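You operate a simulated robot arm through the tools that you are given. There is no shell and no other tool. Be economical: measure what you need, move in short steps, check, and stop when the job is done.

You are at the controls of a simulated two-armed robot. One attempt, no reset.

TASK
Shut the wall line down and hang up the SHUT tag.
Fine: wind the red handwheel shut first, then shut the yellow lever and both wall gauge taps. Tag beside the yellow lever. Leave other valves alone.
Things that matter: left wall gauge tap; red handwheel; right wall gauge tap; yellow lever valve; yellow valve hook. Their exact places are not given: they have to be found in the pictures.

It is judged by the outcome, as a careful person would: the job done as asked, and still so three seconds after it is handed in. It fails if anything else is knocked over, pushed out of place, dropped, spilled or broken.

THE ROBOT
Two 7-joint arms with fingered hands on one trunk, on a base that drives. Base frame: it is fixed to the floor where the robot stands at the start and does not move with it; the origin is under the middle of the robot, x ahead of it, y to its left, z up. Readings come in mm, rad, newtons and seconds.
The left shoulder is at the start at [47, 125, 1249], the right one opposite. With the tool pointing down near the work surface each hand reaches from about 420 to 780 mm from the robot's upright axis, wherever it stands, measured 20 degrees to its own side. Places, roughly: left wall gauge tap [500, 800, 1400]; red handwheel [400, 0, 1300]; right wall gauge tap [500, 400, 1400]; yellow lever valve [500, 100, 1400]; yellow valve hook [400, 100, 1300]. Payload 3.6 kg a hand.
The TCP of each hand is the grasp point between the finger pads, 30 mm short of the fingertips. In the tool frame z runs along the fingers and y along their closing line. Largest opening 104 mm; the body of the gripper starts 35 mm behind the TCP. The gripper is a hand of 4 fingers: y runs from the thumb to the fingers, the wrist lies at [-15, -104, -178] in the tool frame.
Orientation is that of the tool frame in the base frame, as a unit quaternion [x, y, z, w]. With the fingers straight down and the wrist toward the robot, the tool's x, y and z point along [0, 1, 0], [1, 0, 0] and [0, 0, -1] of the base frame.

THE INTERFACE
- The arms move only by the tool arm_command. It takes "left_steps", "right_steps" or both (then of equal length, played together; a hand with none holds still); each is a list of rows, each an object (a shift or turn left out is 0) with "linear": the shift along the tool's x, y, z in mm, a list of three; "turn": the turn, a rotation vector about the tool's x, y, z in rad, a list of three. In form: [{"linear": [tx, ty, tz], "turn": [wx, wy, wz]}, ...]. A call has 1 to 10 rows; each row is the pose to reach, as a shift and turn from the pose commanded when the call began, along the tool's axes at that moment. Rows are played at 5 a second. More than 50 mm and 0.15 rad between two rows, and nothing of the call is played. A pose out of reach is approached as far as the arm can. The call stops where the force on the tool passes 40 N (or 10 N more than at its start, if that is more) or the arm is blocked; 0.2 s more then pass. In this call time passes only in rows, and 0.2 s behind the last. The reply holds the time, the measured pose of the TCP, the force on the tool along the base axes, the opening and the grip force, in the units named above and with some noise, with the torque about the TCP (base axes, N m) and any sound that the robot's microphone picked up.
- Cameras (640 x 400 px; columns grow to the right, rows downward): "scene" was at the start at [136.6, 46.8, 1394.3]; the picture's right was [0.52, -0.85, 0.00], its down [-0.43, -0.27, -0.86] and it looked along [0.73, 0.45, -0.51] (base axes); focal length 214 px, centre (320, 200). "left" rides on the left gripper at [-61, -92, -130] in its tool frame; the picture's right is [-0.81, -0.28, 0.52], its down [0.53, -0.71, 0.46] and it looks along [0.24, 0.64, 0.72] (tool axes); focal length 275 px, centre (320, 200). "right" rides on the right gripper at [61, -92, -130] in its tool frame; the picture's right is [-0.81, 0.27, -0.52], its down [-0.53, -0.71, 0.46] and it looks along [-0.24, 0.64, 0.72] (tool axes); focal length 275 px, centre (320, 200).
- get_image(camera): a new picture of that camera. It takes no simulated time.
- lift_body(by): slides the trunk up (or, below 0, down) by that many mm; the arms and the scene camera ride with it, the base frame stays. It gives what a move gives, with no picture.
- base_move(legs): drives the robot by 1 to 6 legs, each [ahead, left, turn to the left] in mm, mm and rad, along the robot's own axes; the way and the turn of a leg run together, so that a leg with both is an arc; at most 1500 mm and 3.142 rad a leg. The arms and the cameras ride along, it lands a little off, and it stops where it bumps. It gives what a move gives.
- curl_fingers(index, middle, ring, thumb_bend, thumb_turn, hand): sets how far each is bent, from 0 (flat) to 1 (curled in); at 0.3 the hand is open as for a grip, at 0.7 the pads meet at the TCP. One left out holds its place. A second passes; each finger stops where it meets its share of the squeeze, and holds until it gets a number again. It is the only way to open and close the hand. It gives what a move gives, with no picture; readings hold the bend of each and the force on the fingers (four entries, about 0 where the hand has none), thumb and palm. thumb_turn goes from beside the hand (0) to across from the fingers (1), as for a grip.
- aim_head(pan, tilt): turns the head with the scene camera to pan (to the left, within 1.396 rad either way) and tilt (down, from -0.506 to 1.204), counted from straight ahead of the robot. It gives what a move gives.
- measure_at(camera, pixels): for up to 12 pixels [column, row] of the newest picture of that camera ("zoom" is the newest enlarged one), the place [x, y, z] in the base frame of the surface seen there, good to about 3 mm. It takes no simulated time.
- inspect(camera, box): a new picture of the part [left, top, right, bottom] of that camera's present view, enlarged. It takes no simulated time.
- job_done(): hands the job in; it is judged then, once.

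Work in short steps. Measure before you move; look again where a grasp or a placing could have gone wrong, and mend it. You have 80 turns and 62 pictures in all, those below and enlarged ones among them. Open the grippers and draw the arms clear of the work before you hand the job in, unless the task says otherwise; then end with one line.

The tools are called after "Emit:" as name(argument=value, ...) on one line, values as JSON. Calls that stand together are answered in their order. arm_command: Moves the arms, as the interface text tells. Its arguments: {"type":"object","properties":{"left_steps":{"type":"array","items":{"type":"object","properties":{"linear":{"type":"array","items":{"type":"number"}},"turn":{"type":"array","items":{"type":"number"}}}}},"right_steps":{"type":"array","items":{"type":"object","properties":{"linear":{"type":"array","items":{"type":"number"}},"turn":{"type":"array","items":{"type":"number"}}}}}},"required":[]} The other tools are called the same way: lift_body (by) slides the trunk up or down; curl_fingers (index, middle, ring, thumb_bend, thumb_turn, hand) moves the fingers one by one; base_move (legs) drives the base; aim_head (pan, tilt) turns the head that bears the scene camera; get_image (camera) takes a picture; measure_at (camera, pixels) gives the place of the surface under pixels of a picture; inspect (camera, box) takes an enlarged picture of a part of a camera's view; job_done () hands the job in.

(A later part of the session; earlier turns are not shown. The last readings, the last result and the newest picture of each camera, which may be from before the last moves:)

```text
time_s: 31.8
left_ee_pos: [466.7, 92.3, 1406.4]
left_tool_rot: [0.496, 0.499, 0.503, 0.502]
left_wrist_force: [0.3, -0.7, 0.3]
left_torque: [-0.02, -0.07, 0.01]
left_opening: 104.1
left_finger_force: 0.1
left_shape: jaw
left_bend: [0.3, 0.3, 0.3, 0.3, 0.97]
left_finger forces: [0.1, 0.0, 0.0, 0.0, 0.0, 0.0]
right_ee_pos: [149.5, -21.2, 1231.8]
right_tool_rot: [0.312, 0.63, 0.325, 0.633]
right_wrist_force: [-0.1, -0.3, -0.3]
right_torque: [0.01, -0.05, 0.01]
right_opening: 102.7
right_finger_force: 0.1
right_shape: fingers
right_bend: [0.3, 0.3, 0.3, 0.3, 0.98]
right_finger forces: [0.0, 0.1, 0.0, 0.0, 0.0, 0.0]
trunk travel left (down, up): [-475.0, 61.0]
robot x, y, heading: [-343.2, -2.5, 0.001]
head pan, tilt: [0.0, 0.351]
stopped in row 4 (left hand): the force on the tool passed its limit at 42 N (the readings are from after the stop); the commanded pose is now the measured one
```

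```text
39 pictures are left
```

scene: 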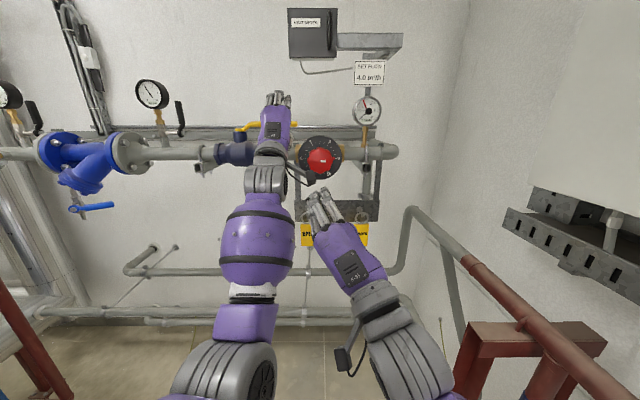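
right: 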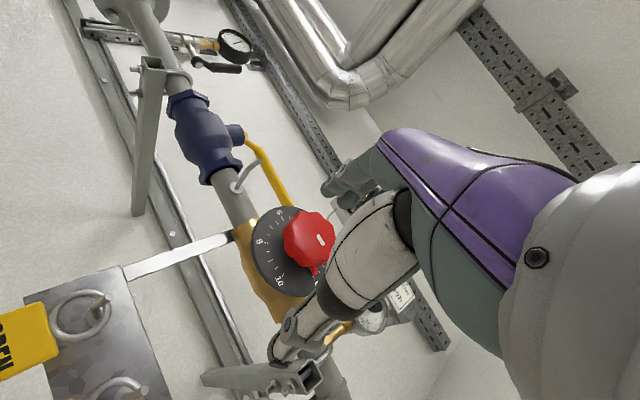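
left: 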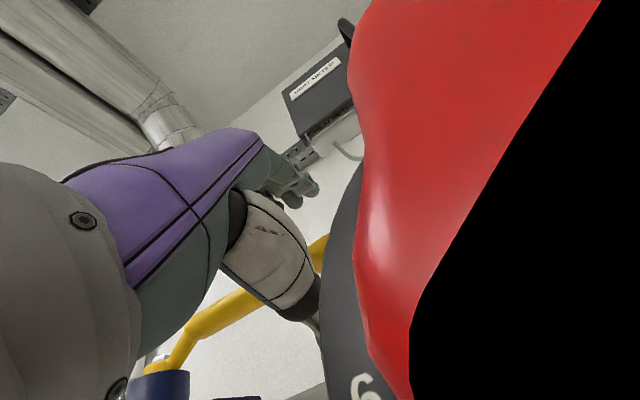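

The bump was the hand camera body touching the knob face. I'll retreat 70 mm, check the knob, pitch the fingers down 0.35 rad so the camera sits above and behind the knob, and advance again.

Emit:
arm_command(left_steps=[{"linear": [0, 0, -35]}, {"linear": [0, 0, -75]}, {"linear": [0, 0, -75], "turn": [0.14, 0, 0]}, {"linear": [0, 0, -75], "turn": [0.28, 0, 0]}, {"linear": [0, 0, -75], "turn": [0.36, 0, 0]}])

Emit:
inspect(camera="scene", box=[220, 80, 390, 190])

Emit:
get_image(camera="left")

```text
time_s: 33.0
left_ee_pos: [388.0, 91.5, 1409.4]
left_tool_rot: [0.577, 0.58, 0.407, 0.407]
left_wrist_force: [0.4, 0.2, -0.3]
left_torque: [0.02, 0.01, -0.01]
left_opening: 104.1
left_finger_force: 0.1
left_shape: jaw
left_bend: [0.3, 0.3, 0.3, 0.3, 0.97]
left_finger forces: [0.0, 0.0, 0.0, 0.0, 0.1, 0.0]
right_ee_pos: [146.6, -20.7, 1233.4]
right_tool_rot: [0.311, 0.63, 0.325, 0.633]
right_wrist_force: [-0.2, -0.4, -0.1]
right_torque: [0.02, 0.03, 0.01]
right_opening: 103.1
right_finger_force: 0.0
right_shape: fingers
right_bend: [0.3, 0.3, 0.3, 0.3, 0.98]
right_finger forces: [0.1, 0.0, 0.0, 0.0, 0.0, 0.1]
trunk travel left (down, up): [-475.0, 61.0]
robot x, y, heading: [-344.3, -0.4, 0.005]
head pan, tilt: [0.0, 0.351]
```

```text
3.64 times, centred on (305, 135) of scene
```

zoom: 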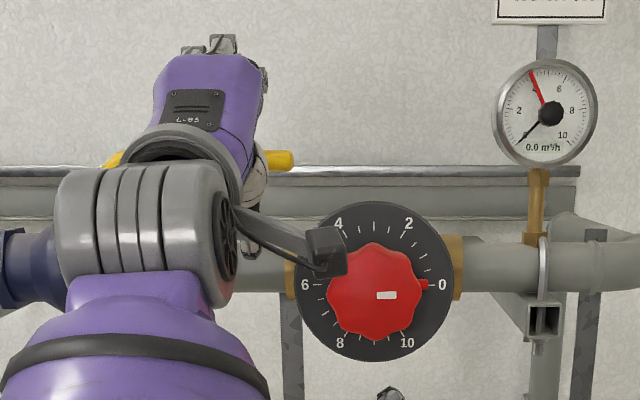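

```text
37 pictures are left
```

left: 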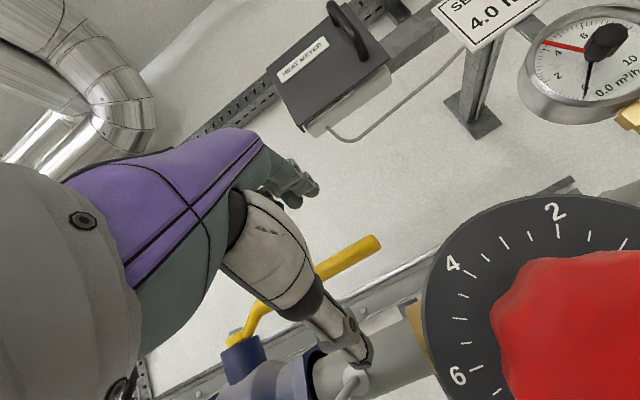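

The knob is still at 0. I'll advance about 75 mm horizontally with the pitched hand.

Emit:
arm_command(left_steps=[{"linear": [0, 10, 22]}, {"linear": [0, 19, 46]}, {"linear": [0, 28, 70]}])

Emit:
get_image(camera="left")

```text
time_s: 33.8
left_ee_pos: [464.8, 92.4, 1414.4]
left_tool_rot: [0.577, 0.58, 0.407, 0.407]
left_wrist_force: [-0.6, -0.1, 0.9]
left_torque: [0.02, 0.0, 0.0]
left_opening: 103.9
left_finger_force: 0.1
left_shape: jaw
left_bend: [0.3, 0.3, 0.3, 0.3, 0.97]
left_finger forces: [0.1, 0.1, 0.0, 0.0, 0.0, 0.0]
right_ee_pos: [146.1, -20.9, 1232.9]
right_tool_rot: [0.312, 0.629, 0.325, 0.634]
right_wrist_force: [0.5, -0.3, 0.9]
right_torque: [0.0, -0.01, -0.01]
right_opening: 102.7
right_finger_force: 0.1
right_shape: fingers
right_bend: [0.3, 0.3, 0.3, 0.3, 0.98]
right_finger forces: [0.0, 0.0, 0.1, 0.0, 0.1, 0.0]
trunk travel left (down, up): [-475.0, 61.0]
robot x, y, heading: [-343.6, -0.3, 0.005]
head pan, tilt: [0.0, 0.351]
```

```text
36 pictures are left
```

left: 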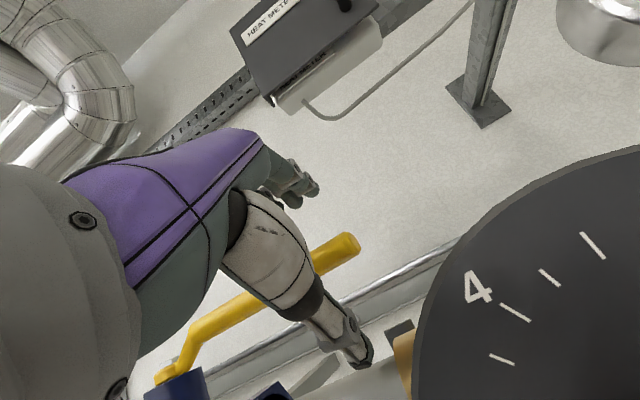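

The lever is between the thumb and the fingers. I'll close on it.

Emit:
curl_fingers(hand="left", index=0.68, middle=0.68, ring=0.68, thumb_bend=0.68)

Emit:
get_image(camera="left")

```text
time_s: 34.8
left_ee_pos: [465.0, 92.9, 1413.7]
left_tool_rot: [0.577, 0.579, 0.407, 0.407]
left_wrist_force: [0.8, 0.4, -0.2]
left_torque: [0.07, -0.11, -0.02]
left_opening: 16.9
left_finger_force: 6.2
left_shape: fingers
left_bend: [0.65, 0.66, 0.66, 0.63, 0.97]
left_finger forces: [1.9, 2.3, 1.0, 0.1, 5.8, 0.0]
right_ee_pos: [146.5, -20.3, 1233.0]
right_tool_rot: [0.312, 0.629, 0.325, 0.633]
right_wrist_force: [-0.1, 0.4, -0.8]
right_torque: [0.0, -0.02, -0.01]
right_opening: 103.0
right_finger_force: 0.0
right_shape: fingers
right_bend: [0.3, 0.3, 0.3, 0.3, 0.98]
right_finger forces: [0.1, 0.0, 0.0, 0.0, 0.0, 0.0]
trunk travel left (down, up): [-475.0, 61.0]
robot x, y, heading: [-343.4, -0.8, 0.003]
head pan, tilt: [0.0, 0.351]
```

```text
35 pictures are left
```

left: 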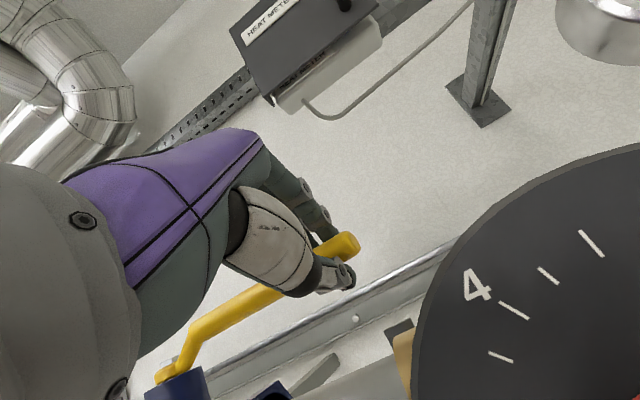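

Light pinch of 6 N. I'll firm it slightly and pull the lever tip along a 145 mm arc about (468,237), the first 40° as a test.

Emit:
curl_fingers(hand="left", index=0.74, middle=0.74, ring=0.74, thumb_bend=0.72)

Emit:
arm_command(left_steps=[{"linear": [2.2, -8.4, -23.7], "turn": [0, -0.066, 0.023]}, {"linear": [8.7, -16.6, -46.7], "turn": [0, -0.132, 0.047]}, {"linear": [19.4, -24.3, -68.3], "turn": [0, -0.198, 0.07]}, {"linear": [33.9, -31.2, -87.8], "turn": [0, -0.264, 0.094]}])

Emit:
get_image(camera="left")

```text
time_s: 35.8
left_ee_pos: [463.2, 92.3, 1415.5]
left_tool_rot: [0.577, 0.579, 0.407, 0.408]
left_wrist_force: [1.8, 1.4, 8.0]
left_torque: [0.31, -0.32, -0.08]
left_opening: 14.3
left_finger_force: 16.3
left_shape: fingers
left_bend: [0.73, 0.72, 0.72, 0.63, 0.97]
left_finger forces: [7.2, 6.3, 7.1, 0.0, 11.6, 0.0]
right_ee_pos: [146.2, -20.5, 1232.9]
right_tool_rot: [0.312, 0.628, 0.325, 0.634]
right_wrist_force: [-0.3, 0.0, -0.5]
right_torque: [0.0, 0.02, 0.02]
right_opening: 102.8
right_finger_force: 0.0
right_shape: fingers
right_bend: [0.3, 0.3, 0.3, 0.3, 0.98]
right_finger forces: [0.0, 0.0, 0.0, 0.1, 0.0, 0.0]
trunk travel left (down, up): [-475.0, 61.0]
robot x, y, heading: [-346.6, -1.1, 0.005]
head pan, tilt: [0.0, 0.351]
```

```text
time_s: 36.8
left_ee_pos: [370.1, 126.4, 1413.9]
left_tool_rot: [0.652, 0.493, 0.347, 0.46]
left_wrist_force: [7.2, -2.7, 11.9]
left_torque: [0.19, -0.56, -0.28]
left_opening: 14.5
left_finger_force: 16.9
left_shape: fingers
left_bend: [0.73, 0.65, 0.72, 0.64, 0.99]
left_finger forces: [9.2, 7.8, 6.1, 0.0, 11.3, 0.1]
right_ee_pos: [146.5, -20.5, 1234.5]
right_tool_rot: [0.312, 0.629, 0.325, 0.633]
right_wrist_force: [-0.2, 0.4, -0.1]
right_torque: [0.02, -0.02, -0.03]
right_opening: 102.7
right_finger_force: 0.0
right_shape: fingers
right_bend: [0.3, 0.3, 0.3, 0.3, 0.98]
right_finger forces: [0.0, 0.1, 0.0, 0.1, 0.0, 0.1]
trunk travel left (down, up): [-475.0, 61.0]
robot x, y, heading: [-346.4, -2.2, 0.008]
head pan, tilt: [0.0, 0.351]
```

```text
34 pictures are left
```

left: 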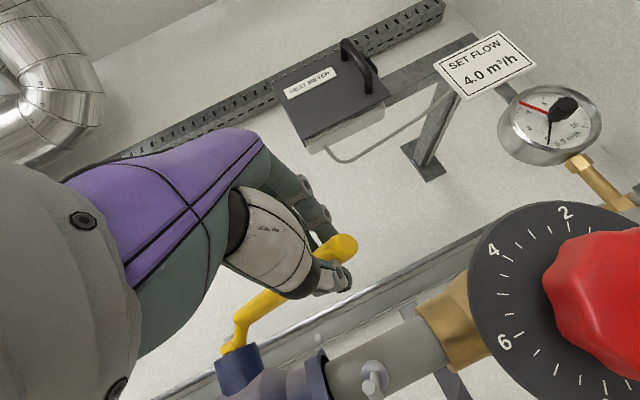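

The lever is following. I'll continue the arc to about 93°.

Emit:
arm_command(left_steps=[{"linear": [12.3, -7.4, -20.9], "turn": [0, -0.066, 0.023]}, {"linear": [28.2, -14, -39.3], "turn": [0, -0.132, 0.047]}, {"linear": [47.2, -19.6, -55], "turn": [0, -0.198, 0.07]}, {"linear": [68.8, -23.9, -67.2], "turn": [0, -0.264, 0.094]}, {"linear": [92.5, -26.9, -75.8], "turn": [0, -0.33, 0.117]}, {"linear": [100, -27.5, -77.5], "turn": [0, -0.34, 0.12]}])

Emit:
get_image(camera="left")

Emit:
inspect(camera="scene", box=[180, 80, 350, 190])

```text
time_s: 38.2
left_ee_pos: [315.8, 243.7, 1413.3]
left_tool_rot: [0.73, 0.368, 0.258, 0.515]
left_wrist_force: [-5.6, -7.3, 8.2]
left_torque: [-0.15, -0.41, -0.37]
left_opening: 13.9
left_finger_force: 14.4
left_shape: fingers
left_bend: [0.73, 0.64, 0.74, 0.64, 0.98]
left_finger forces: [9.6, 8.4, 0.1, 0.0, 11.4, 0.0]
right_ee_pos: [146.1, -23.4, 1234.3]
right_tool_rot: [0.31, 0.629, 0.326, 0.634]
right_wrist_force: [0.4, -0.3, 0.5]
right_torque: [-0.01, 0.0, 0.0]
right_opening: 103.1
right_finger_force: 0.1
right_shape: fingers
right_bend: [0.3, 0.3, 0.3, 0.3, 0.98]
right_finger forces: [0.0, 0.0, 0.0, 0.0, 0.1, 0.0]
trunk travel left (down, up): [-475.0, 61.0]
robot x, y, heading: [-346.3, -0.3, 0.006]
head pan, tilt: [0.0, 0.351]
```

```text
33 pictures are left
```

left: 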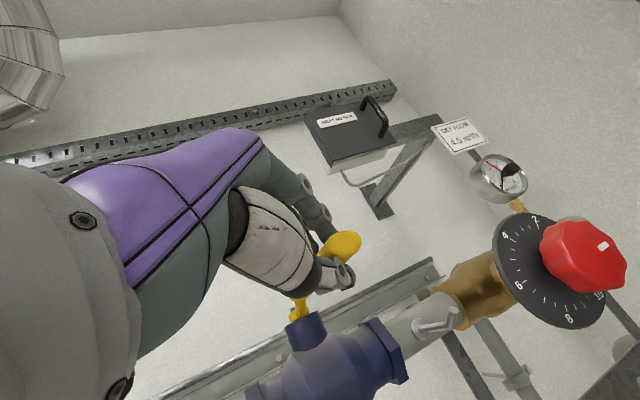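

```text
3.64 times, centred on (265, 135) of scene
```

zoom: 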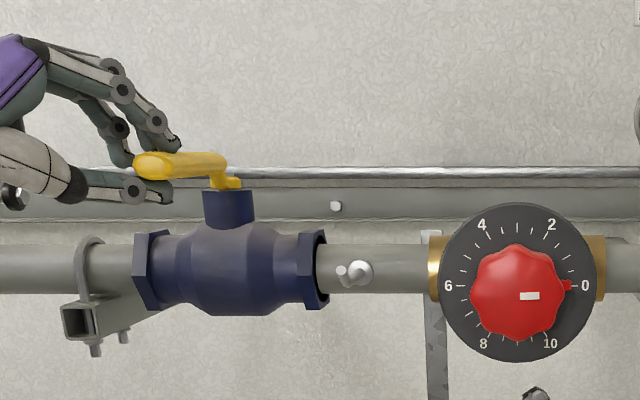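

The lever now points toward the robot, so I'll open the hand, withdraw along the tool axis, and measure the lever's final direction.

Emit:
curl_fingers(hand="left", index=0.3, middle=0.3, ring=0.3, thumb_bend=0.3)

Emit:
arm_command(left_steps=[{"linear": [0, 0, -30]}, {"linear": [0, 0, -70]}, {"linear": [0, 0, -110]}])

Emit:
inspect(camera="scene", box=[180, 80, 350, 190])

Emit:
measure_at(camera="zoom", pixels=[[150, 165], [170, 158], [200, 160], [217, 165], [230, 183], [355, 262], [342, 275], [362, 275]])

```text
time_s: 39.2
left_ee_pos: [317.8, 244.9, 1412.4]
left_tool_rot: [0.729, 0.369, 0.258, 0.515]
left_wrist_force: [-0.5, 0.3, -0.5]
left_torque: [-0.01, -0.01, -0.02]
left_opening: 102.9
left_finger_force: 0.1
left_shape: fingers
left_bend: [0.3, 0.3, 0.3, 0.3, 0.98]
left_finger forces: [0.1, 0.0, 0.1, 0.0, 0.0, 0.0]
right_ee_pos: [145.7, -21.4, 1233.0]
right_tool_rot: [0.311, 0.629, 0.324, 0.634]
right_wrist_force: [0.6, -0.2, 0.5]
right_torque: [0.0, -0.01, 0.01]
right_opening: 103.0
right_finger_force: 0.1
right_shape: fingers
right_bend: [0.3, 0.3, 0.3, 0.3, 0.98]
right_finger forces: [0.1, 0.0, 0.0, 0.0, 0.0, 0.0]
trunk travel left (down, up): [-475.0, 61.0]
robot x, y, heading: [-349.3, -1.1, 0.005]
head pan, tilt: [0.0, 0.351]
```

```text
time_s: 40.0
left_ee_pos: [234.1, 305.4, 1450.0]
left_tool_rot: [0.729, 0.369, 0.258, 0.516]
left_wrist_force: [-0.3, 0.5, -0.5]
left_torque: [-0.03, 0.01, -0.01]
left_opening: 102.8
left_finger_force: 0.1
left_shape: fingers
left_bend: [0.3, 0.3, 0.3, 0.3, 0.98]
left_finger forces: [0.1, 0.0, 0.0, 0.0, 0.0, 0.0]
right_ee_pos: [146.4, -19.5, 1234.2]
right_tool_rot: [0.311, 0.629, 0.324, 0.635]
right_wrist_force: [-0.7, 0.1, -0.7]
right_torque: [0.03, 0.01, -0.01]
right_opening: 103.0
right_finger_force: 0.0
right_shape: fingers
right_bend: [0.3, 0.3, 0.3, 0.3, 0.98]
right_finger forces: [0.0, 0.0, 0.1, 0.1, 0.0, 0.0]
trunk travel left (down, up): [-475.0, 61.0]
robot x, y, heading: [-343.8, 0.5, 0.001]
head pan, tilt: [0.0, 0.351]
```

```text
3.64 times, centred on (265, 135) of scene
```

zoom: 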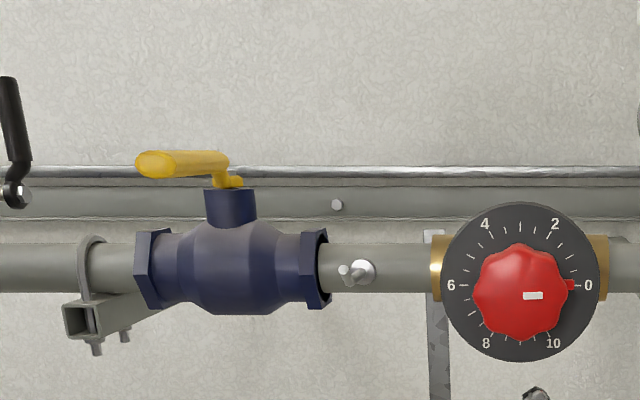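

```text
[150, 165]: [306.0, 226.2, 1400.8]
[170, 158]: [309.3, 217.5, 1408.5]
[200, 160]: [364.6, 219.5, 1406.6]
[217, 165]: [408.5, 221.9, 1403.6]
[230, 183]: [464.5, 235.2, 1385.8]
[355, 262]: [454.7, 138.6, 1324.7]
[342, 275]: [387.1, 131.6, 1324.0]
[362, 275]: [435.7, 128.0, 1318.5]
```

The lever side face reads y≈219 and the pivot y≈235. I'll measure the tip edges to judge the true angle.

Emit:
measure_at(camera="zoom", pixels=[[139, 163], [145, 165], [155, 165], [165, 165], [172, 165], [172, 152], [210, 153], [222, 157], [206, 205], [254, 205], [230, 205], [240, 182]])

```text
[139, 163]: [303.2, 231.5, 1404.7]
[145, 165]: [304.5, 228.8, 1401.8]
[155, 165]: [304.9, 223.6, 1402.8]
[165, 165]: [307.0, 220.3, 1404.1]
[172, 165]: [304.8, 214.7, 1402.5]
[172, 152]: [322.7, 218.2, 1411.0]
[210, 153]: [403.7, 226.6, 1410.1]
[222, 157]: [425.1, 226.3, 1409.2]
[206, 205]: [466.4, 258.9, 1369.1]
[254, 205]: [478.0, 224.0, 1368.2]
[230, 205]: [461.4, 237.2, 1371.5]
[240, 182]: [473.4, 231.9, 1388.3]
```

The lever tip centre is at y≈223 against a pivot at about 237, so it's a few degrees short. I'll move the left hand away and bring the right hand, closed, to the lever's right side to push it fully round.

Emit:
arm_command(left_steps=[{"linear": [0, 0, -45]}, {"linear": [0, 0, -90]}, {"linear": [0, 0, -120]}])

Emit:
curl_fingers(hand="right", index=0.7, middle=0.7, ring=0.7, thumb_bend=0.7)

Emit:
arm_command(right_steps=[{"linear": [5, 34, 10], "turn": [0, 0, -0.133]}, {"linear": [10, 68, 20], "turn": [0, 0, -0.266]}, {"linear": [15, 103, 35], "turn": [0, 0, -0.4]}, {"linear": [20, 137, 65], "turn": [0, 0, -0.53]}, {"linear": [24, 171, 95], "turn": [0, 0, -0.66]}, {"linear": [29, 205, 125], "turn": [0, 0, -0.8]}, {"linear": [34, 239, 154], "turn": [0, 0, -0.93]}])

Emit:
get_image(camera="scene")

```text
time_s: 40.8
left_ee_pos: [146.1, 376.4, 1489.9]
left_tool_rot: [0.73, 0.368, 0.257, 0.516]
left_wrist_force: [-0.7, -0.6, -0.2]
left_torque: [0.02, 0.01, -0.01]
left_opening: 102.6
left_finger_force: 0.0
left_shape: fingers
left_bend: [0.3, 0.3, 0.3, 0.3, 0.98]
left_finger forces: [0.1, 0.1, 0.0, 0.0, 0.0, 0.0]
right_ee_pos: [146.4, -19.8, 1234.6]
right_tool_rot: [0.311, 0.629, 0.326, 0.634]
right_wrist_force: [0.6, -0.4, -0.1]
right_torque: [0.04, -0.02, 0.01]
right_opening: 103.3
right_finger_force: 0.2
right_shape: fingers
right_bend: [0.3, 0.3, 0.3, 0.3, 0.98]
right_finger forces: [0.0, 0.1, 0.1, 0.0, 0.0, 0.0]
trunk travel left (down, up): [-475.0, 61.0]
robot x, y, heading: [-344.3, 1.1, 0.003]
head pan, tilt: [0.0, 0.351]
```

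```text
time_s: 41.8
left_ee_pos: [148.2, 376.1, 1489.2]
left_tool_rot: [0.729, 0.369, 0.258, 0.515]
left_wrist_force: [0.1, -0.8, -0.4]
left_torque: [-0.01, -0.02, -0.02]
left_opening: 102.7
left_finger_force: 0.1
left_shape: fingers
left_bend: [0.3, 0.3, 0.3, 0.3, 0.98]
left_finger forces: [0.0, 0.1, 0.0, 0.0, 0.0, 0.0]
right_ee_pos: [146.3, -21.1, 1233.6]
right_tool_rot: [0.312, 0.629, 0.325, 0.634]
right_wrist_force: [0.1, -0.8, 0.1]
right_torque: [0.02, 0.0, -0.01]
right_opening: 1.4
right_finger_force: 0.0
right_shape: fingers
right_bend: [0.7, 0.7, 0.7, 0.7, 0.98]
right_finger forces: [0.0, 0.1, 0.0, 0.0, 0.0, 0.1]
trunk travel left (down, up): [-475.0, 61.0]
robot x, y, heading: [-347.2, -0.7, 0.007]
head pan, tilt: [0.0, 0.351]
```

```text
time_s: 43.4
left_ee_pos: [146.9, 377.7, 1490.6]
left_tool_rot: [0.729, 0.369, 0.258, 0.516]
left_wrist_force: [-1.1, 0.7, 0.4]
left_torque: [0.0, 0.0, -0.02]
left_opening: 102.9
left_finger_force: 0.0
left_shape: fingers
left_bend: [0.3, 0.3, 0.3, 0.3, 0.98]
left_finger forces: [0.1, 0.0, 0.0, 0.0, 0.1, 0.1]
right_ee_pos: [294.5, 150.3, 1401.8]
right_tool_rot: [-0.004, 0.701, 0.004, 0.713]
right_wrist_force: [0.8, -0.9, -0.1]
right_torque: [0.05, 0.01, -0.03]
right_opening: 1.2
right_finger_force: 0.0
right_shape: fingers
right_bend: [0.7, 0.7, 0.7, 0.7, 0.98]
right_finger forces: [0.1, 0.0, 0.1, 0.1, 0.0, 0.0]
trunk travel left (down, up): [-475.0, 61.0]
robot x, y, heading: [-346.5, -2.2, 0.006]
head pan, tilt: [0.0, 0.351]
```

```text
30 pictures are left
```

scene: 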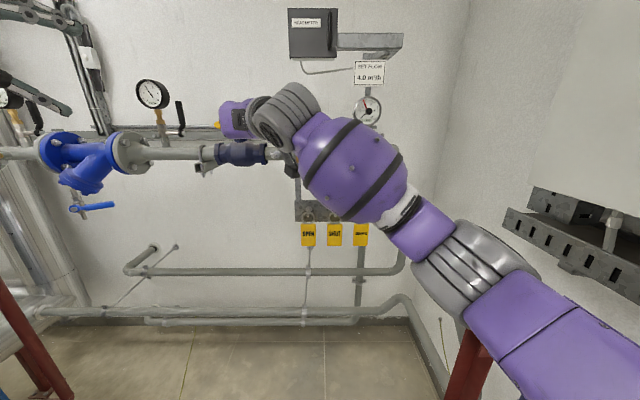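

The closed right hand sits right of the lever at (294,150,1402). I'll move 22 mm forward, then push left up to about 72 mm, relying on the force stop.

Emit:
arm_command(right_steps=[{"linear": [0, 0, 22]}, {"linear": [0, 25, 22]}, {"linear": [0, 40, 22]}, {"linear": [0, 52, 22]}, {"linear": [0, 60, 22]}, {"linear": [0, 67, 22]}, {"linear": [0, 74, 22]}, {"linear": [0, 80, 22]}])

Emit:
get_image(camera="right")

```text
time_s: 45.0
left_ee_pos: [142.4, 369.2, 1492.1]
left_tool_rot: [0.729, 0.366, 0.26, 0.516]
left_wrist_force: [0.0, -0.3, -0.1]
left_torque: [0.0, -0.02, -0.04]
left_opening: 102.8
left_finger_force: 0.0
left_shape: fingers
left_bend: [0.3, 0.3, 0.3, 0.3, 0.98]
left_finger forces: [0.0, 0.1, 0.0, 0.1, 0.1, 0.1]
right_ee_pos: [315.9, 209.2, 1409.5]
right_tool_rot: [0.0, 0.702, 0.0, 0.713]
right_wrist_force: [-24.2, -25.3, -7.6]
right_torque: [-0.37, 0.12, 0.78]
right_opening: 0.1
right_finger_force: 18.2
right_shape: fingers
right_bend: [0.7, 0.7, 0.7, 0.66, 0.97]
right_finger forces: [35.9, 0.4, 0.1, 0.0, 0.0, 0.1]
trunk travel left (down, up): [-475.0, 61.0]
robot x, y, heading: [-343.6, 0.4, 0.002]
head pan, tilt: [0.0, 0.351]
stopped in row 7 (right hand): the force on the tool passed its limit at 42 N (the readings are from after the stop); the commanded pose is now the measured one
```

```text
29 pictures are left
```

right: 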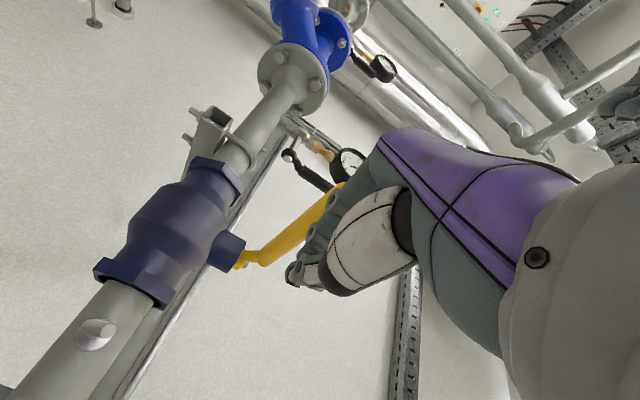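

Resistance reached 42 N, which suggests the lever is at its end stop. I'll back away and re-measure the lever.

Emit:
arm_command(right_steps=[{"linear": [0, -25, 0]}, {"linear": [0, -60, -10]}, {"linear": [0, -100, -30]}, {"linear": [0, -130, -60]}])

Emit:
inspect(camera="scene", box=[180, 80, 350, 190])

Emit:
measure_at(camera="zoom", pixels=[[139, 163], [134, 163], [145, 165], [155, 165], [165, 165], [172, 165], [200, 160], [217, 165], [230, 183]])

```text
time_s: 46.0
left_ee_pos: [148.1, 374.1, 1491.2]
left_tool_rot: [0.73, 0.368, 0.257, 0.515]
left_wrist_force: [0.1, -0.4, 0.9]
left_torque: [0.02, -0.01, 0.04]
left_opening: 102.9
left_finger_force: 0.1
left_shape: fingers
left_bend: [0.3, 0.3, 0.3, 0.3, 0.98]
left_finger forces: [0.0, 0.1, 0.1, 0.1, 0.0, 0.1]
right_ee_pos: [257.5, 88.2, 1405.2]
right_tool_rot: [-0.002, 0.703, 0.002, 0.711]
right_wrist_force: [-0.3, -0.2, 0.1]
right_torque: [0.01, -0.01, 0.02]
right_opening: 1.1
right_finger_force: 0.1
right_shape: fingers
right_bend: [0.7, 0.7, 0.7, 0.7, 0.97]
right_finger forces: [0.0, 0.0, 0.0, 0.0, 0.0, 0.0]
trunk travel left (down, up): [-475.0, 61.0]
robot x, y, heading: [-346.3, 0.9, 0.001]
head pan, tilt: [0.0, 0.351]
```

```text
3.64 times, centred on (265, 135) of scene
```

zoom: 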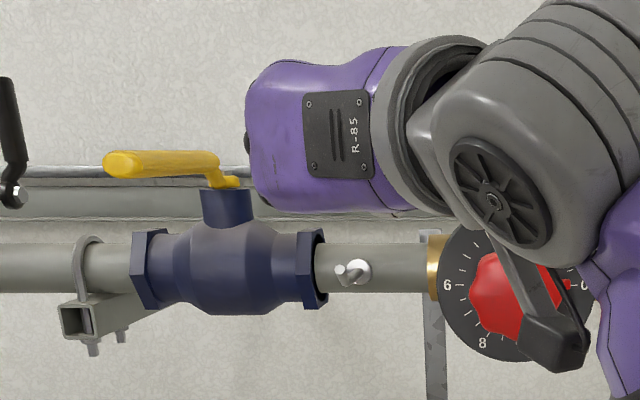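

```text
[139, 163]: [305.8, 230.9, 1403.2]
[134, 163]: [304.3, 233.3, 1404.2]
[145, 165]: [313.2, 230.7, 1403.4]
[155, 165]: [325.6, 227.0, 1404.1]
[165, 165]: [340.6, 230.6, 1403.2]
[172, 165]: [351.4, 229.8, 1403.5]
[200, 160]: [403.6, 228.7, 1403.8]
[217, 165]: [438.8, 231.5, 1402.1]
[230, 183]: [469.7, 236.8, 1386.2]
```

The lever's side face now runs at constant y≈230, so it is square to the pipe and shut. Next is the tag: I'll move the right hand in front of the SHUT tag at (280,−43,1055), half open, and inspect the hook shapes.

Emit:
arm_command(right_steps=[{"linear": [35, -13, 0]}, {"linear": [70, -26, 0]}, {"linear": [105, -39, 0]}, {"linear": [140, -52, 0]}, {"linear": [175, -65, 0]}, {"linear": [210, -78, 0]}, {"linear": [245, -91, 5]}, {"linear": [280, -104, 10]}, {"linear": [315, -117, 15]}, {"linear": [350, -131, 20]}])

Emit:
curl_fingers(hand="right", index=0.4, middle=0.4, ring=0.4, thumb_bend=0.4)

Emit:
get_image(camera="right")

Emit:
inspect(camera="scene", box=[230, 130, 390, 250])

```text
time_s: 48.1
left_ee_pos: [147.9, 377.9, 1488.1]
left_tool_rot: [0.729, 0.37, 0.258, 0.515]
left_wrist_force: [-0.3, -0.4, 0.1]
left_torque: [0.02, 0.02, 0.0]
left_opening: 102.6
left_finger_force: 0.2
left_shape: fingers
left_bend: [0.3, 0.3, 0.3, 0.3, 0.98]
left_finger forces: [0.0, 0.1, 0.0, 0.1, 0.0, 0.0]
right_ee_pos: [281.4, -36.3, 1056.3]
right_tool_rot: [-0.003, 0.703, 0.003, 0.711]
right_wrist_force: [0.4, 0.6, 0.4]
right_torque: [0.01, 0.02, 0.0]
right_opening: 1.1
right_finger_force: 0.0
right_shape: fingers
right_bend: [0.7, 0.7, 0.7, 0.7, 0.97]
right_finger forces: [0.0, 0.1, 0.0, 0.0, 0.0, 0.1]
trunk travel left (down, up): [-475.0, 61.0]
robot x, y, heading: [-346.2, -0.9, 0.0]
head pan, tilt: [0.0, 0.351]
```

```text
time_s: 49.1
left_ee_pos: [148.8, 377.3, 1488.5]
left_tool_rot: [0.729, 0.369, 0.257, 0.516]
left_wrist_force: [-0.1, 0.3, 0.0]
left_torque: [0.0, 0.01, 0.0]
left_opening: 103.1
left_finger_force: 0.1
left_shape: fingers
left_bend: [0.3, 0.3, 0.3, 0.3, 0.98]
left_finger forces: [0.0, 0.1, 0.0, 0.0, 0.0, 0.0]
right_ee_pos: [283.1, -36.6, 1055.5]
right_tool_rot: [-0.003, 0.703, 0.002, 0.711]
right_wrist_force: [-0.5, -0.3, 0.3]
right_torque: [0.01, -0.01, 0.0]
right_opening: 77.5
right_finger_force: 0.1
right_shape: fingers
right_bend: [0.4, 0.4, 0.4, 0.4, 0.97]
right_finger forces: [0.1, 0.1, 0.0, 0.0, 0.0, 0.0]
trunk travel left (down, up): [-475.0, 61.0]
robot x, y, heading: [-345.4, -3.7, 0.002]
head pan, tilt: [0.0, 0.351]
```

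```text
27 pictures are left
```

right: 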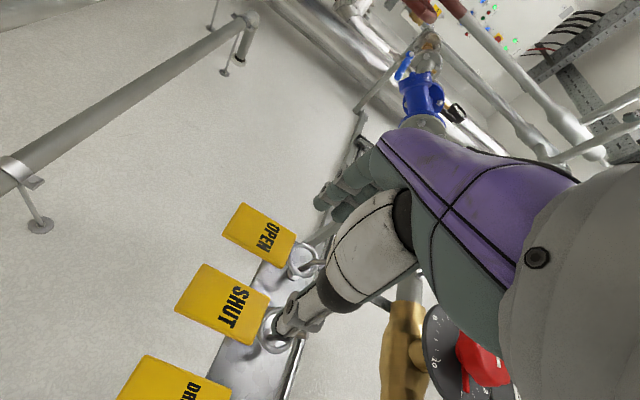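

```text
3.33 times, centred on (310, 190) of scene
```

zoom: 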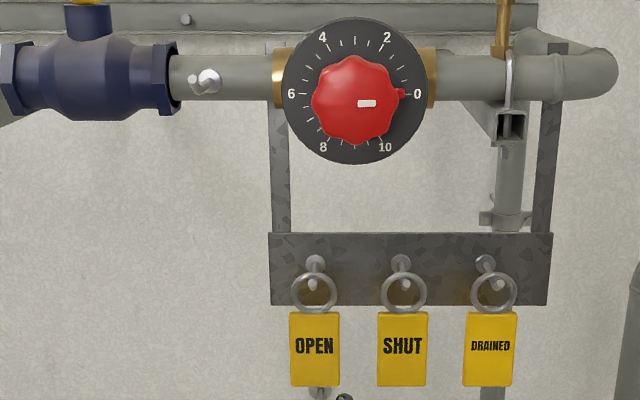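

I need the hook shape exactly, so I'll zoom tightly on the yellow hook and the SHUT hook.

Emit:
inspect(camera="scene", box=[266, 140, 298, 160])

Emit:
measure_at(camera="zoom", pixels=[[280, 230], [250, 215], [260, 240], [300, 240], [340, 230], [245, 260], [230, 200]])

Emit:
inspect(camera="scene", box=[315, 200, 355, 225])

Emit:
measure_at(camera="zoom", pixels=[[320, 200], [320, 160], [320, 250], [300, 220], [340, 220], [320, 300], [250, 230], [390, 230]])

```text
16.00 times, centred on (282, 150) of scene
```

zoom: 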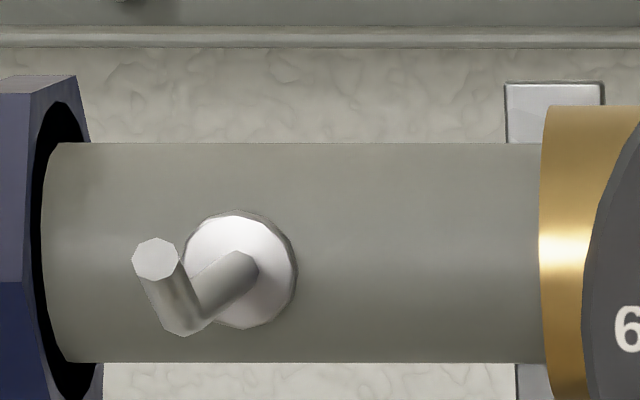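

```text
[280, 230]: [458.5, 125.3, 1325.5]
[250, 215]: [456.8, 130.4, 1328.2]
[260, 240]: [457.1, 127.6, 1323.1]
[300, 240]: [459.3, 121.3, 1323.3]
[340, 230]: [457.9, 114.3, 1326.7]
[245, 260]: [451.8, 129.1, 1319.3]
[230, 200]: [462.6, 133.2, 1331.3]
```

```text
16.00 times, centred on (335, 212) of scene
```

zoom: 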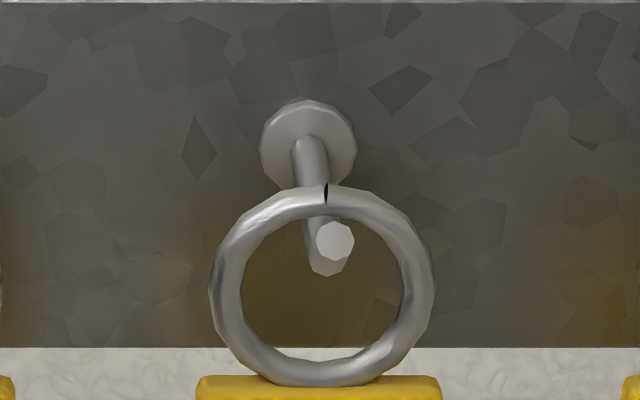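

```text
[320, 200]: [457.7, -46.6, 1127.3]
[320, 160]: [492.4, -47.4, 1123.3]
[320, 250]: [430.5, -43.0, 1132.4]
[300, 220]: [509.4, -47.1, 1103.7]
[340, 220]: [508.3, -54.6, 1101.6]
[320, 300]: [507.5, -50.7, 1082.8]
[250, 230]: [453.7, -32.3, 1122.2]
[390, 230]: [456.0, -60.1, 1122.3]
```

The hooks are pegs with upturned tips, so I must lift the ring over the tip. I'll measure tip and elbow precisely on both.

Emit:
measure_at(camera="zoom", pixels=[[335, 240], [335, 228], [345, 245], [325, 270], [312, 240], [315, 225], [310, 180], [335, 195], [320, 365], [320, 340], [320, 392], [225, 280]])

Emit:
inspect(camera="scene", box=[266, 140, 298, 160])

Emit:
measure_at(camera="zoom", pixels=[[155, 258], [155, 242], [155, 272], [165, 300], [185, 330], [180, 315], [205, 295], [225, 275], [240, 270]])

```text
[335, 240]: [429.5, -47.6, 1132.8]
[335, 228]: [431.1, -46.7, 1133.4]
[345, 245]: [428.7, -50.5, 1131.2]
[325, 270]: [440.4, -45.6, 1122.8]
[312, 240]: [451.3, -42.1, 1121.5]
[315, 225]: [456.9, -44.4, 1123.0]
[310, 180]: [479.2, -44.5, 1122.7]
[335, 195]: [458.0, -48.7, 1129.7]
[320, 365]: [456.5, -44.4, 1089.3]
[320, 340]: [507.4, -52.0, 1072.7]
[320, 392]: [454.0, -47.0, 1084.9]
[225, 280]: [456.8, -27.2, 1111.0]
```

```text
16.00 times, centred on (282, 150) of scene
```

zoom: 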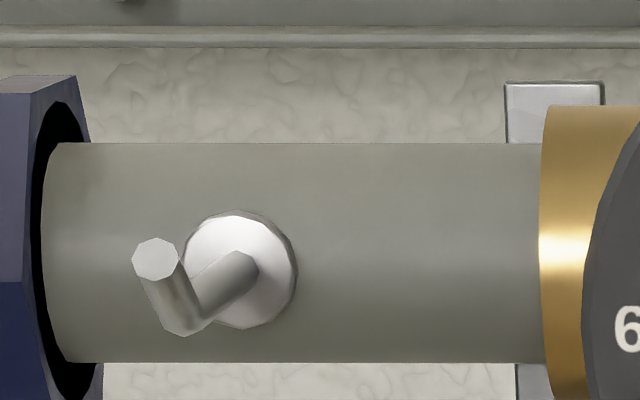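

```text
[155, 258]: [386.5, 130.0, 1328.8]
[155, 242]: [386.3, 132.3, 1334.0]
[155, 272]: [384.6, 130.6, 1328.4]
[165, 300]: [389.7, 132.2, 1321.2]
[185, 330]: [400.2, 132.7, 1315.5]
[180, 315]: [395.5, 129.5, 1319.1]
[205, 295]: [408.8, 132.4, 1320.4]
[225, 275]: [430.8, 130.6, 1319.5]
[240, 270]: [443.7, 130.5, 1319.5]
```

The tag is centred at y≈−46, z≈1052, x≈455, and the yellow hook tip is at (386,131,1331) with its elbow at (402,131,1315). I'll centre the hand and advance to x≈440 around the tag, then look.

Emit:
arm_command(right_steps=[{"linear": [3, -10, 20]}, {"linear": [3, -10, 60]}, {"linear": [3, -10, 100]}, {"linear": [3, -10, 130]}])

Emit:
get_image(camera="right")

Emit:
aim_head(pan=0.0, tilt=0.5)

Emit:
inspect(camera="scene", box=[270, 140, 400, 225])

```text
time_s: 50.1
left_ee_pos: [147.6, 374.7, 1489.2]
left_tool_rot: [0.729, 0.368, 0.257, 0.516]
left_wrist_force: [0.9, 0.4, 0.2]
left_torque: [0.01, -0.03, -0.02]
left_opening: 102.8
left_finger_force: 0.1
left_shape: fingers
left_bend: [0.3, 0.3, 0.3, 0.3, 0.98]
left_finger forces: [0.1, 0.0, 0.0, 0.1, 0.1, 0.1]
right_ee_pos: [412.8, -53.2, 1052.7]
right_tool_rot: [-0.002, 0.703, 0.002, 0.711]
right_wrist_force: [0.3, 0.0, 0.1]
right_torque: [-0.02, 0.0, 0.01]
right_opening: 77.6
right_finger_force: 0.0
right_shape: fingers
right_bend: [0.4, 0.4, 0.4, 0.4, 0.97]
right_finger forces: [0.0, 0.0, 0.0, 0.1, 0.0, 0.0]
trunk travel left (down, up): [-475.0, 61.0]
robot x, y, heading: [-347.0, 0.7, 0.003]
head pan, tilt: [0.0, 0.351]
```

```text
22 pictures are left
```

right: 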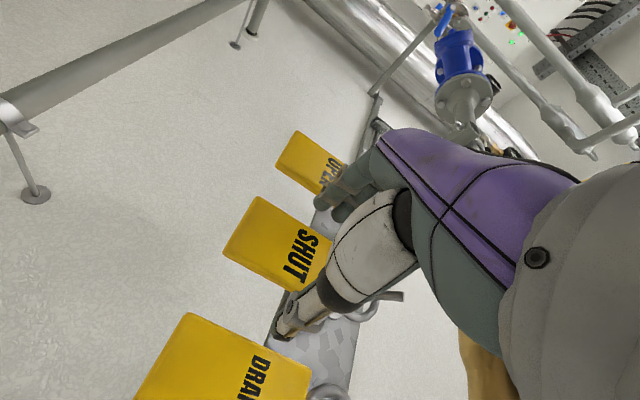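

```text
time_s: 50.9
left_ee_pos: [147.5, 374.8, 1489.8]
left_tool_rot: [0.729, 0.368, 0.257, 0.516]
left_wrist_force: [-0.3, 0.3, -0.6]
left_torque: [0.0, 0.05, -0.02]
left_opening: 102.9
left_finger_force: 0.1
left_shape: fingers
left_bend: [0.3, 0.3, 0.3, 0.3, 0.98]
left_finger forces: [0.0, 0.0, 0.1, 0.0, 0.0, 0.0]
right_ee_pos: [412.6, -55.5, 1053.0]
right_tool_rot: [-0.002, 0.702, 0.002, 0.712]
right_wrist_force: [0.2, 0.3, 0.2]
right_torque: [-0.02, -0.01, 0.0]
right_opening: 77.6
right_finger_force: 0.1
right_shape: fingers
right_bend: [0.4, 0.4, 0.4, 0.4, 0.97]
right_finger forces: [0.0, 0.0, 0.0, 0.1, 0.1, 0.1]
trunk travel left (down, up): [-475.0, 61.0]
robot x, y, heading: [-346.9, -0.8, 0.001]
head pan, tilt: [0.0, 0.499]
```

```text
4.71 times, centred on (335, 182) of scene
```

zoom: 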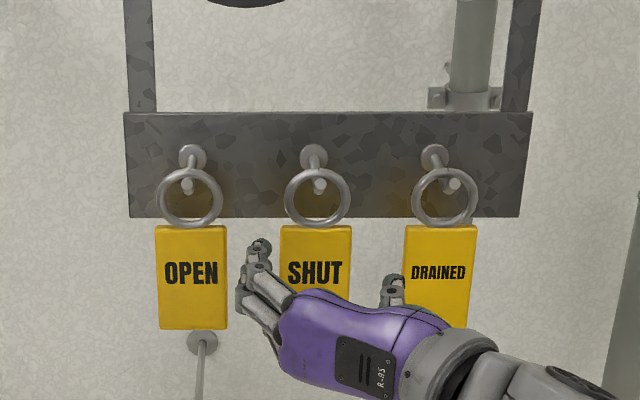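

Fingers are left of the SHUT tag and the thumb right, with the hand about 7 mm too far right. I'll shift +7 in y, advance 28 mm, and close.

Emit:
arm_command(right_steps=[{"linear": [0, 7, 0]}, {"linear": [0, 7, 14]}, {"linear": [0, 7, 28]}])

Emit:
curl_fingers(hand="right", index=0.6, middle=0.6, ring=0.6, thumb_bend=0.6)

Emit:
inspect(camera="scene", box=[270, 140, 400, 225])

```text
time_s: 51.6
left_ee_pos: [147.6, 376.7, 1490.1]
left_tool_rot: [0.729, 0.369, 0.258, 0.515]
left_wrist_force: [-0.6, 0.3, 0.5]
left_torque: [0.02, 0.03, 0.0]
left_opening: 102.8
left_finger_force: 0.0
left_shape: fingers
left_bend: [0.3, 0.3, 0.3, 0.3, 0.98]
left_finger forces: [0.0, 0.0, 0.0, 0.0, 0.0, 0.1]
right_ee_pos: [443.7, -47.4, 1054.5]
right_tool_rot: [-0.001, 0.703, 0.002, 0.711]
right_wrist_force: [0.1, 0.0, -0.2]
right_torque: [-0.01, 0.0, 0.02]
right_opening: 77.7
right_finger_force: 0.0
right_shape: fingers
right_bend: [0.4, 0.4, 0.4, 0.4, 0.97]
right_finger forces: [0.1, 0.0, 0.0, 0.0, 0.0, 0.1]
trunk travel left (down, up): [-475.0, 61.0]
robot x, y, heading: [-344.6, 0.9, 0.003]
head pan, tilt: [0.0, 0.499]
```

```text
time_s: 52.6
left_ee_pos: [145.7, 374.3, 1490.2]
left_tool_rot: [0.729, 0.368, 0.257, 0.516]
left_wrist_force: [0.2, -1.2, 0.5]
left_torque: [0.03, -0.01, 0.01]
left_opening: 102.8
left_finger_force: 0.0
left_shape: fingers
left_bend: [0.3, 0.3, 0.3, 0.3, 0.98]
left_finger forces: [0.0, 0.0, 0.1, 0.1, 0.0, 0.1]
right_ee_pos: [442.5, -46.9, 1055.5]
right_tool_rot: [-0.002, 0.703, 0.003, 0.711]
right_wrist_force: [0.0, 2.9, 4.2]
right_torque: [-0.14, -0.03, 0.02]
right_opening: 46.8
right_finger_force: 9.9
right_shape: fingers
right_bend: [0.55, 0.57, 0.55, 0.51, 0.97]
right_finger forces: [4.2, 2.4, 4.1, 0.1, 9.6, 0.1]
trunk travel left (down, up): [-475.0, 61.0]
robot x, y, heading: [-351.4, -0.8, 0.009]
head pan, tilt: [0.0, 0.499]
```

```text
4.71 times, centred on (335, 182) of scene
```

zoom: 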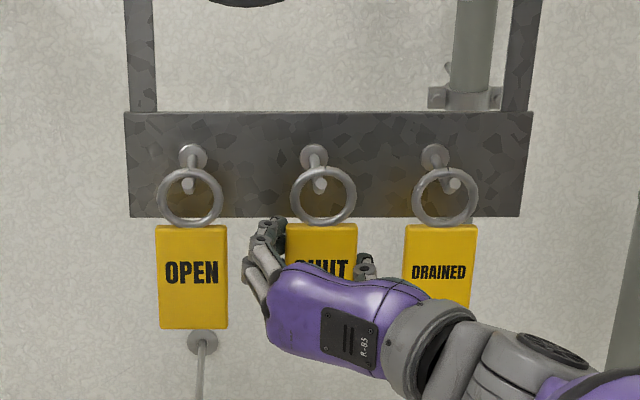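

The tag is gripped with the ring shifted about 4 mm right. I'll firm the grip, recentre, lift 16 mm, and draw back off the hook.

Emit:
curl_fingers(hand="right", index=0.65, middle=0.65, ring=0.65, thumb_bend=0.62)

Emit:
arm_command(right_steps=[{"linear": [0, 4, 0]}, {"linear": [-9, 4, 0]}, {"linear": [-15, 4, -6]}, {"linear": [-17, 4, -18]}])

Emit:
inspect(camera="scene", box=[290, 150, 370, 200])

Emit:
measure_at(camera="zoom", pixels=[[320, 100], [320, 200]])

```text
time_s: 53.6
left_ee_pos: [147.4, 376.2, 1489.2]
left_tool_rot: [0.729, 0.368, 0.257, 0.516]
left_wrist_force: [0.5, 0.1, 0.0]
left_torque: [-0.02, -0.01, -0.01]
left_opening: 102.7
left_finger_force: 0.0
left_shape: fingers
left_bend: [0.3, 0.3, 0.3, 0.3, 0.98]
left_finger forces: [0.0, 0.0, 0.1, 0.0, 0.1, 0.0]
right_ee_pos: [442.9, -47.8, 1056.2]
right_tool_rot: [-0.002, 0.702, 0.003, 0.712]
right_wrist_force: [1.4, 3.8, 5.1]
right_torque: [-0.26, -0.01, 0.02]
right_opening: 45.8
right_finger_force: 15.3
right_shape: fingers
right_bend: [0.57, 0.6, 0.58, 0.5, 0.98]
right_finger forces: [6.0, 4.0, 6.4, 0.0, 13.6, 0.0]
trunk travel left (down, up): [-475.0, 61.0]
robot x, y, heading: [-345.6, 0.0, 0.002]
head pan, tilt: [0.0, 0.499]
```

```text
time_s: 54.6
left_ee_pos: [147.9, 374.8, 1489.5]
left_tool_rot: [0.73, 0.368, 0.257, 0.516]
left_wrist_force: [-0.1, -0.4, -0.5]
left_torque: [0.02, 0.0, 0.0]
left_opening: 102.8
left_finger_force: 0.1
left_shape: fingers
left_bend: [0.3, 0.3, 0.3, 0.3, 0.98]
left_finger forces: [0.0, 0.0, 0.1, 0.0, 0.0, 0.0]
right_ee_pos: [425.4, -42.1, 1069.3]
right_tool_rot: [-0.002, 0.703, 0.001, 0.711]
right_wrist_force: [0.3, 0.5, -0.9]
right_torque: [-0.01, 0.03, -0.02]
right_opening: 46.2
right_finger_force: 13.2
right_shape: fingers
right_bend: [0.58, 0.61, 0.6, 0.5, 0.95]
right_finger forces: [6.3, 2.8, 3.6, 0.1, 13.8, 0.0]
trunk travel left (down, up): [-475.0, 61.0]
robot x, y, heading: [-346.3, -0.7, 0.005]
head pan, tilt: [0.0, 0.499]
```

```text
8.00 times, centred on (330, 175) of scene
```

zoom: 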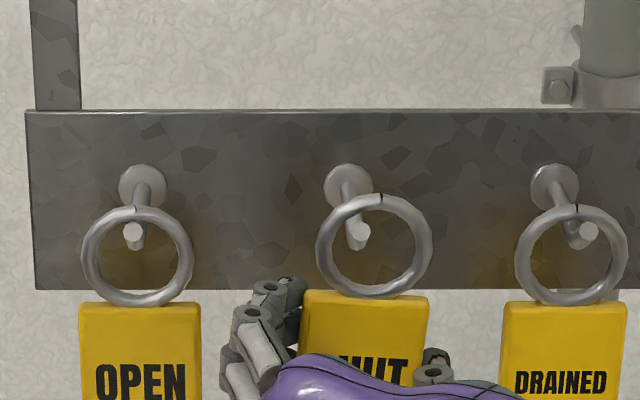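

```text
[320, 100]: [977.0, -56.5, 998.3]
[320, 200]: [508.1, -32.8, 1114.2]
```

The ring is free, with the tip inside it and no force. I'll raise 3 mm more, shift 4 mm left, and pull back 60 mm.

Emit:
arm_command(right_steps=[{"linear": [-3, 4, 0]}, {"linear": [-3, 4, -12]}, {"linear": [-3, 4, -25]}, {"linear": [-3, 4, -45]}, {"linear": [-3, 4, -70]}])

Emit:
inspect(camera="scene", box=[270, 140, 400, 225])

Emit:
measure_at(camera="zoom", pixels=[[320, 180], [320, 245]])

```text
time_s: 55.9
left_ee_pos: [147.0, 373.8, 1490.4]
left_tool_rot: [0.729, 0.369, 0.258, 0.516]
left_wrist_force: [0.4, 0.4, -0.5]
left_torque: [0.0, -0.02, -0.02]
left_opening: 102.6
left_finger_force: 0.0
left_shape: fingers
left_bend: [0.3, 0.3, 0.3, 0.3, 0.98]
left_finger forces: [0.0, 0.0, 0.0, 0.0, 0.0, 0.0]
right_ee_pos: [352.6, -39.7, 1074.1]
right_tool_rot: [-0.002, 0.703, 0.002, 0.711]
right_wrist_force: [-0.4, 0.0, -0.4]
right_torque: [0.01, -0.02, -0.02]
right_opening: 46.0
right_finger_force: 13.3
right_shape: fingers
right_bend: [0.58, 0.62, 0.6, 0.51, 0.95]
right_finger forces: [6.3, 2.8, 3.5, 0.0, 13.7, 0.1]
trunk travel left (down, up): [-475.0, 61.0]
robot x, y, heading: [-348.5, -0.9, 0.007]
head pan, tilt: [0.0, 0.499]
```

```text
4.71 times, centred on (335, 182) of scene
```

zoom: 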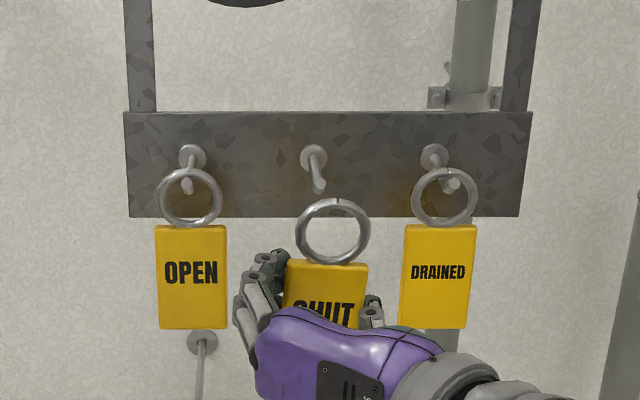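

```text
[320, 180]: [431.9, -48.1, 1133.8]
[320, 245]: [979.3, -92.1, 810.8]
```

The tag is free. I'll measure the ring rim to get its offset from the TCP.

Emit:
measure_at(camera="zoom", pixels=[[333, 202], [332, 258], [301, 230], [365, 230], [310, 270], [350, 275], [345, 203], [335, 285]])

```text
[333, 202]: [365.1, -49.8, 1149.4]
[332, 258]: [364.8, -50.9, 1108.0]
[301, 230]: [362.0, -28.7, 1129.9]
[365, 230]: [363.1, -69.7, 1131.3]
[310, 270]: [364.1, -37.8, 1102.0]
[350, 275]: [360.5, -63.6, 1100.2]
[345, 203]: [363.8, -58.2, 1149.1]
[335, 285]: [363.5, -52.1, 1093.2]
```

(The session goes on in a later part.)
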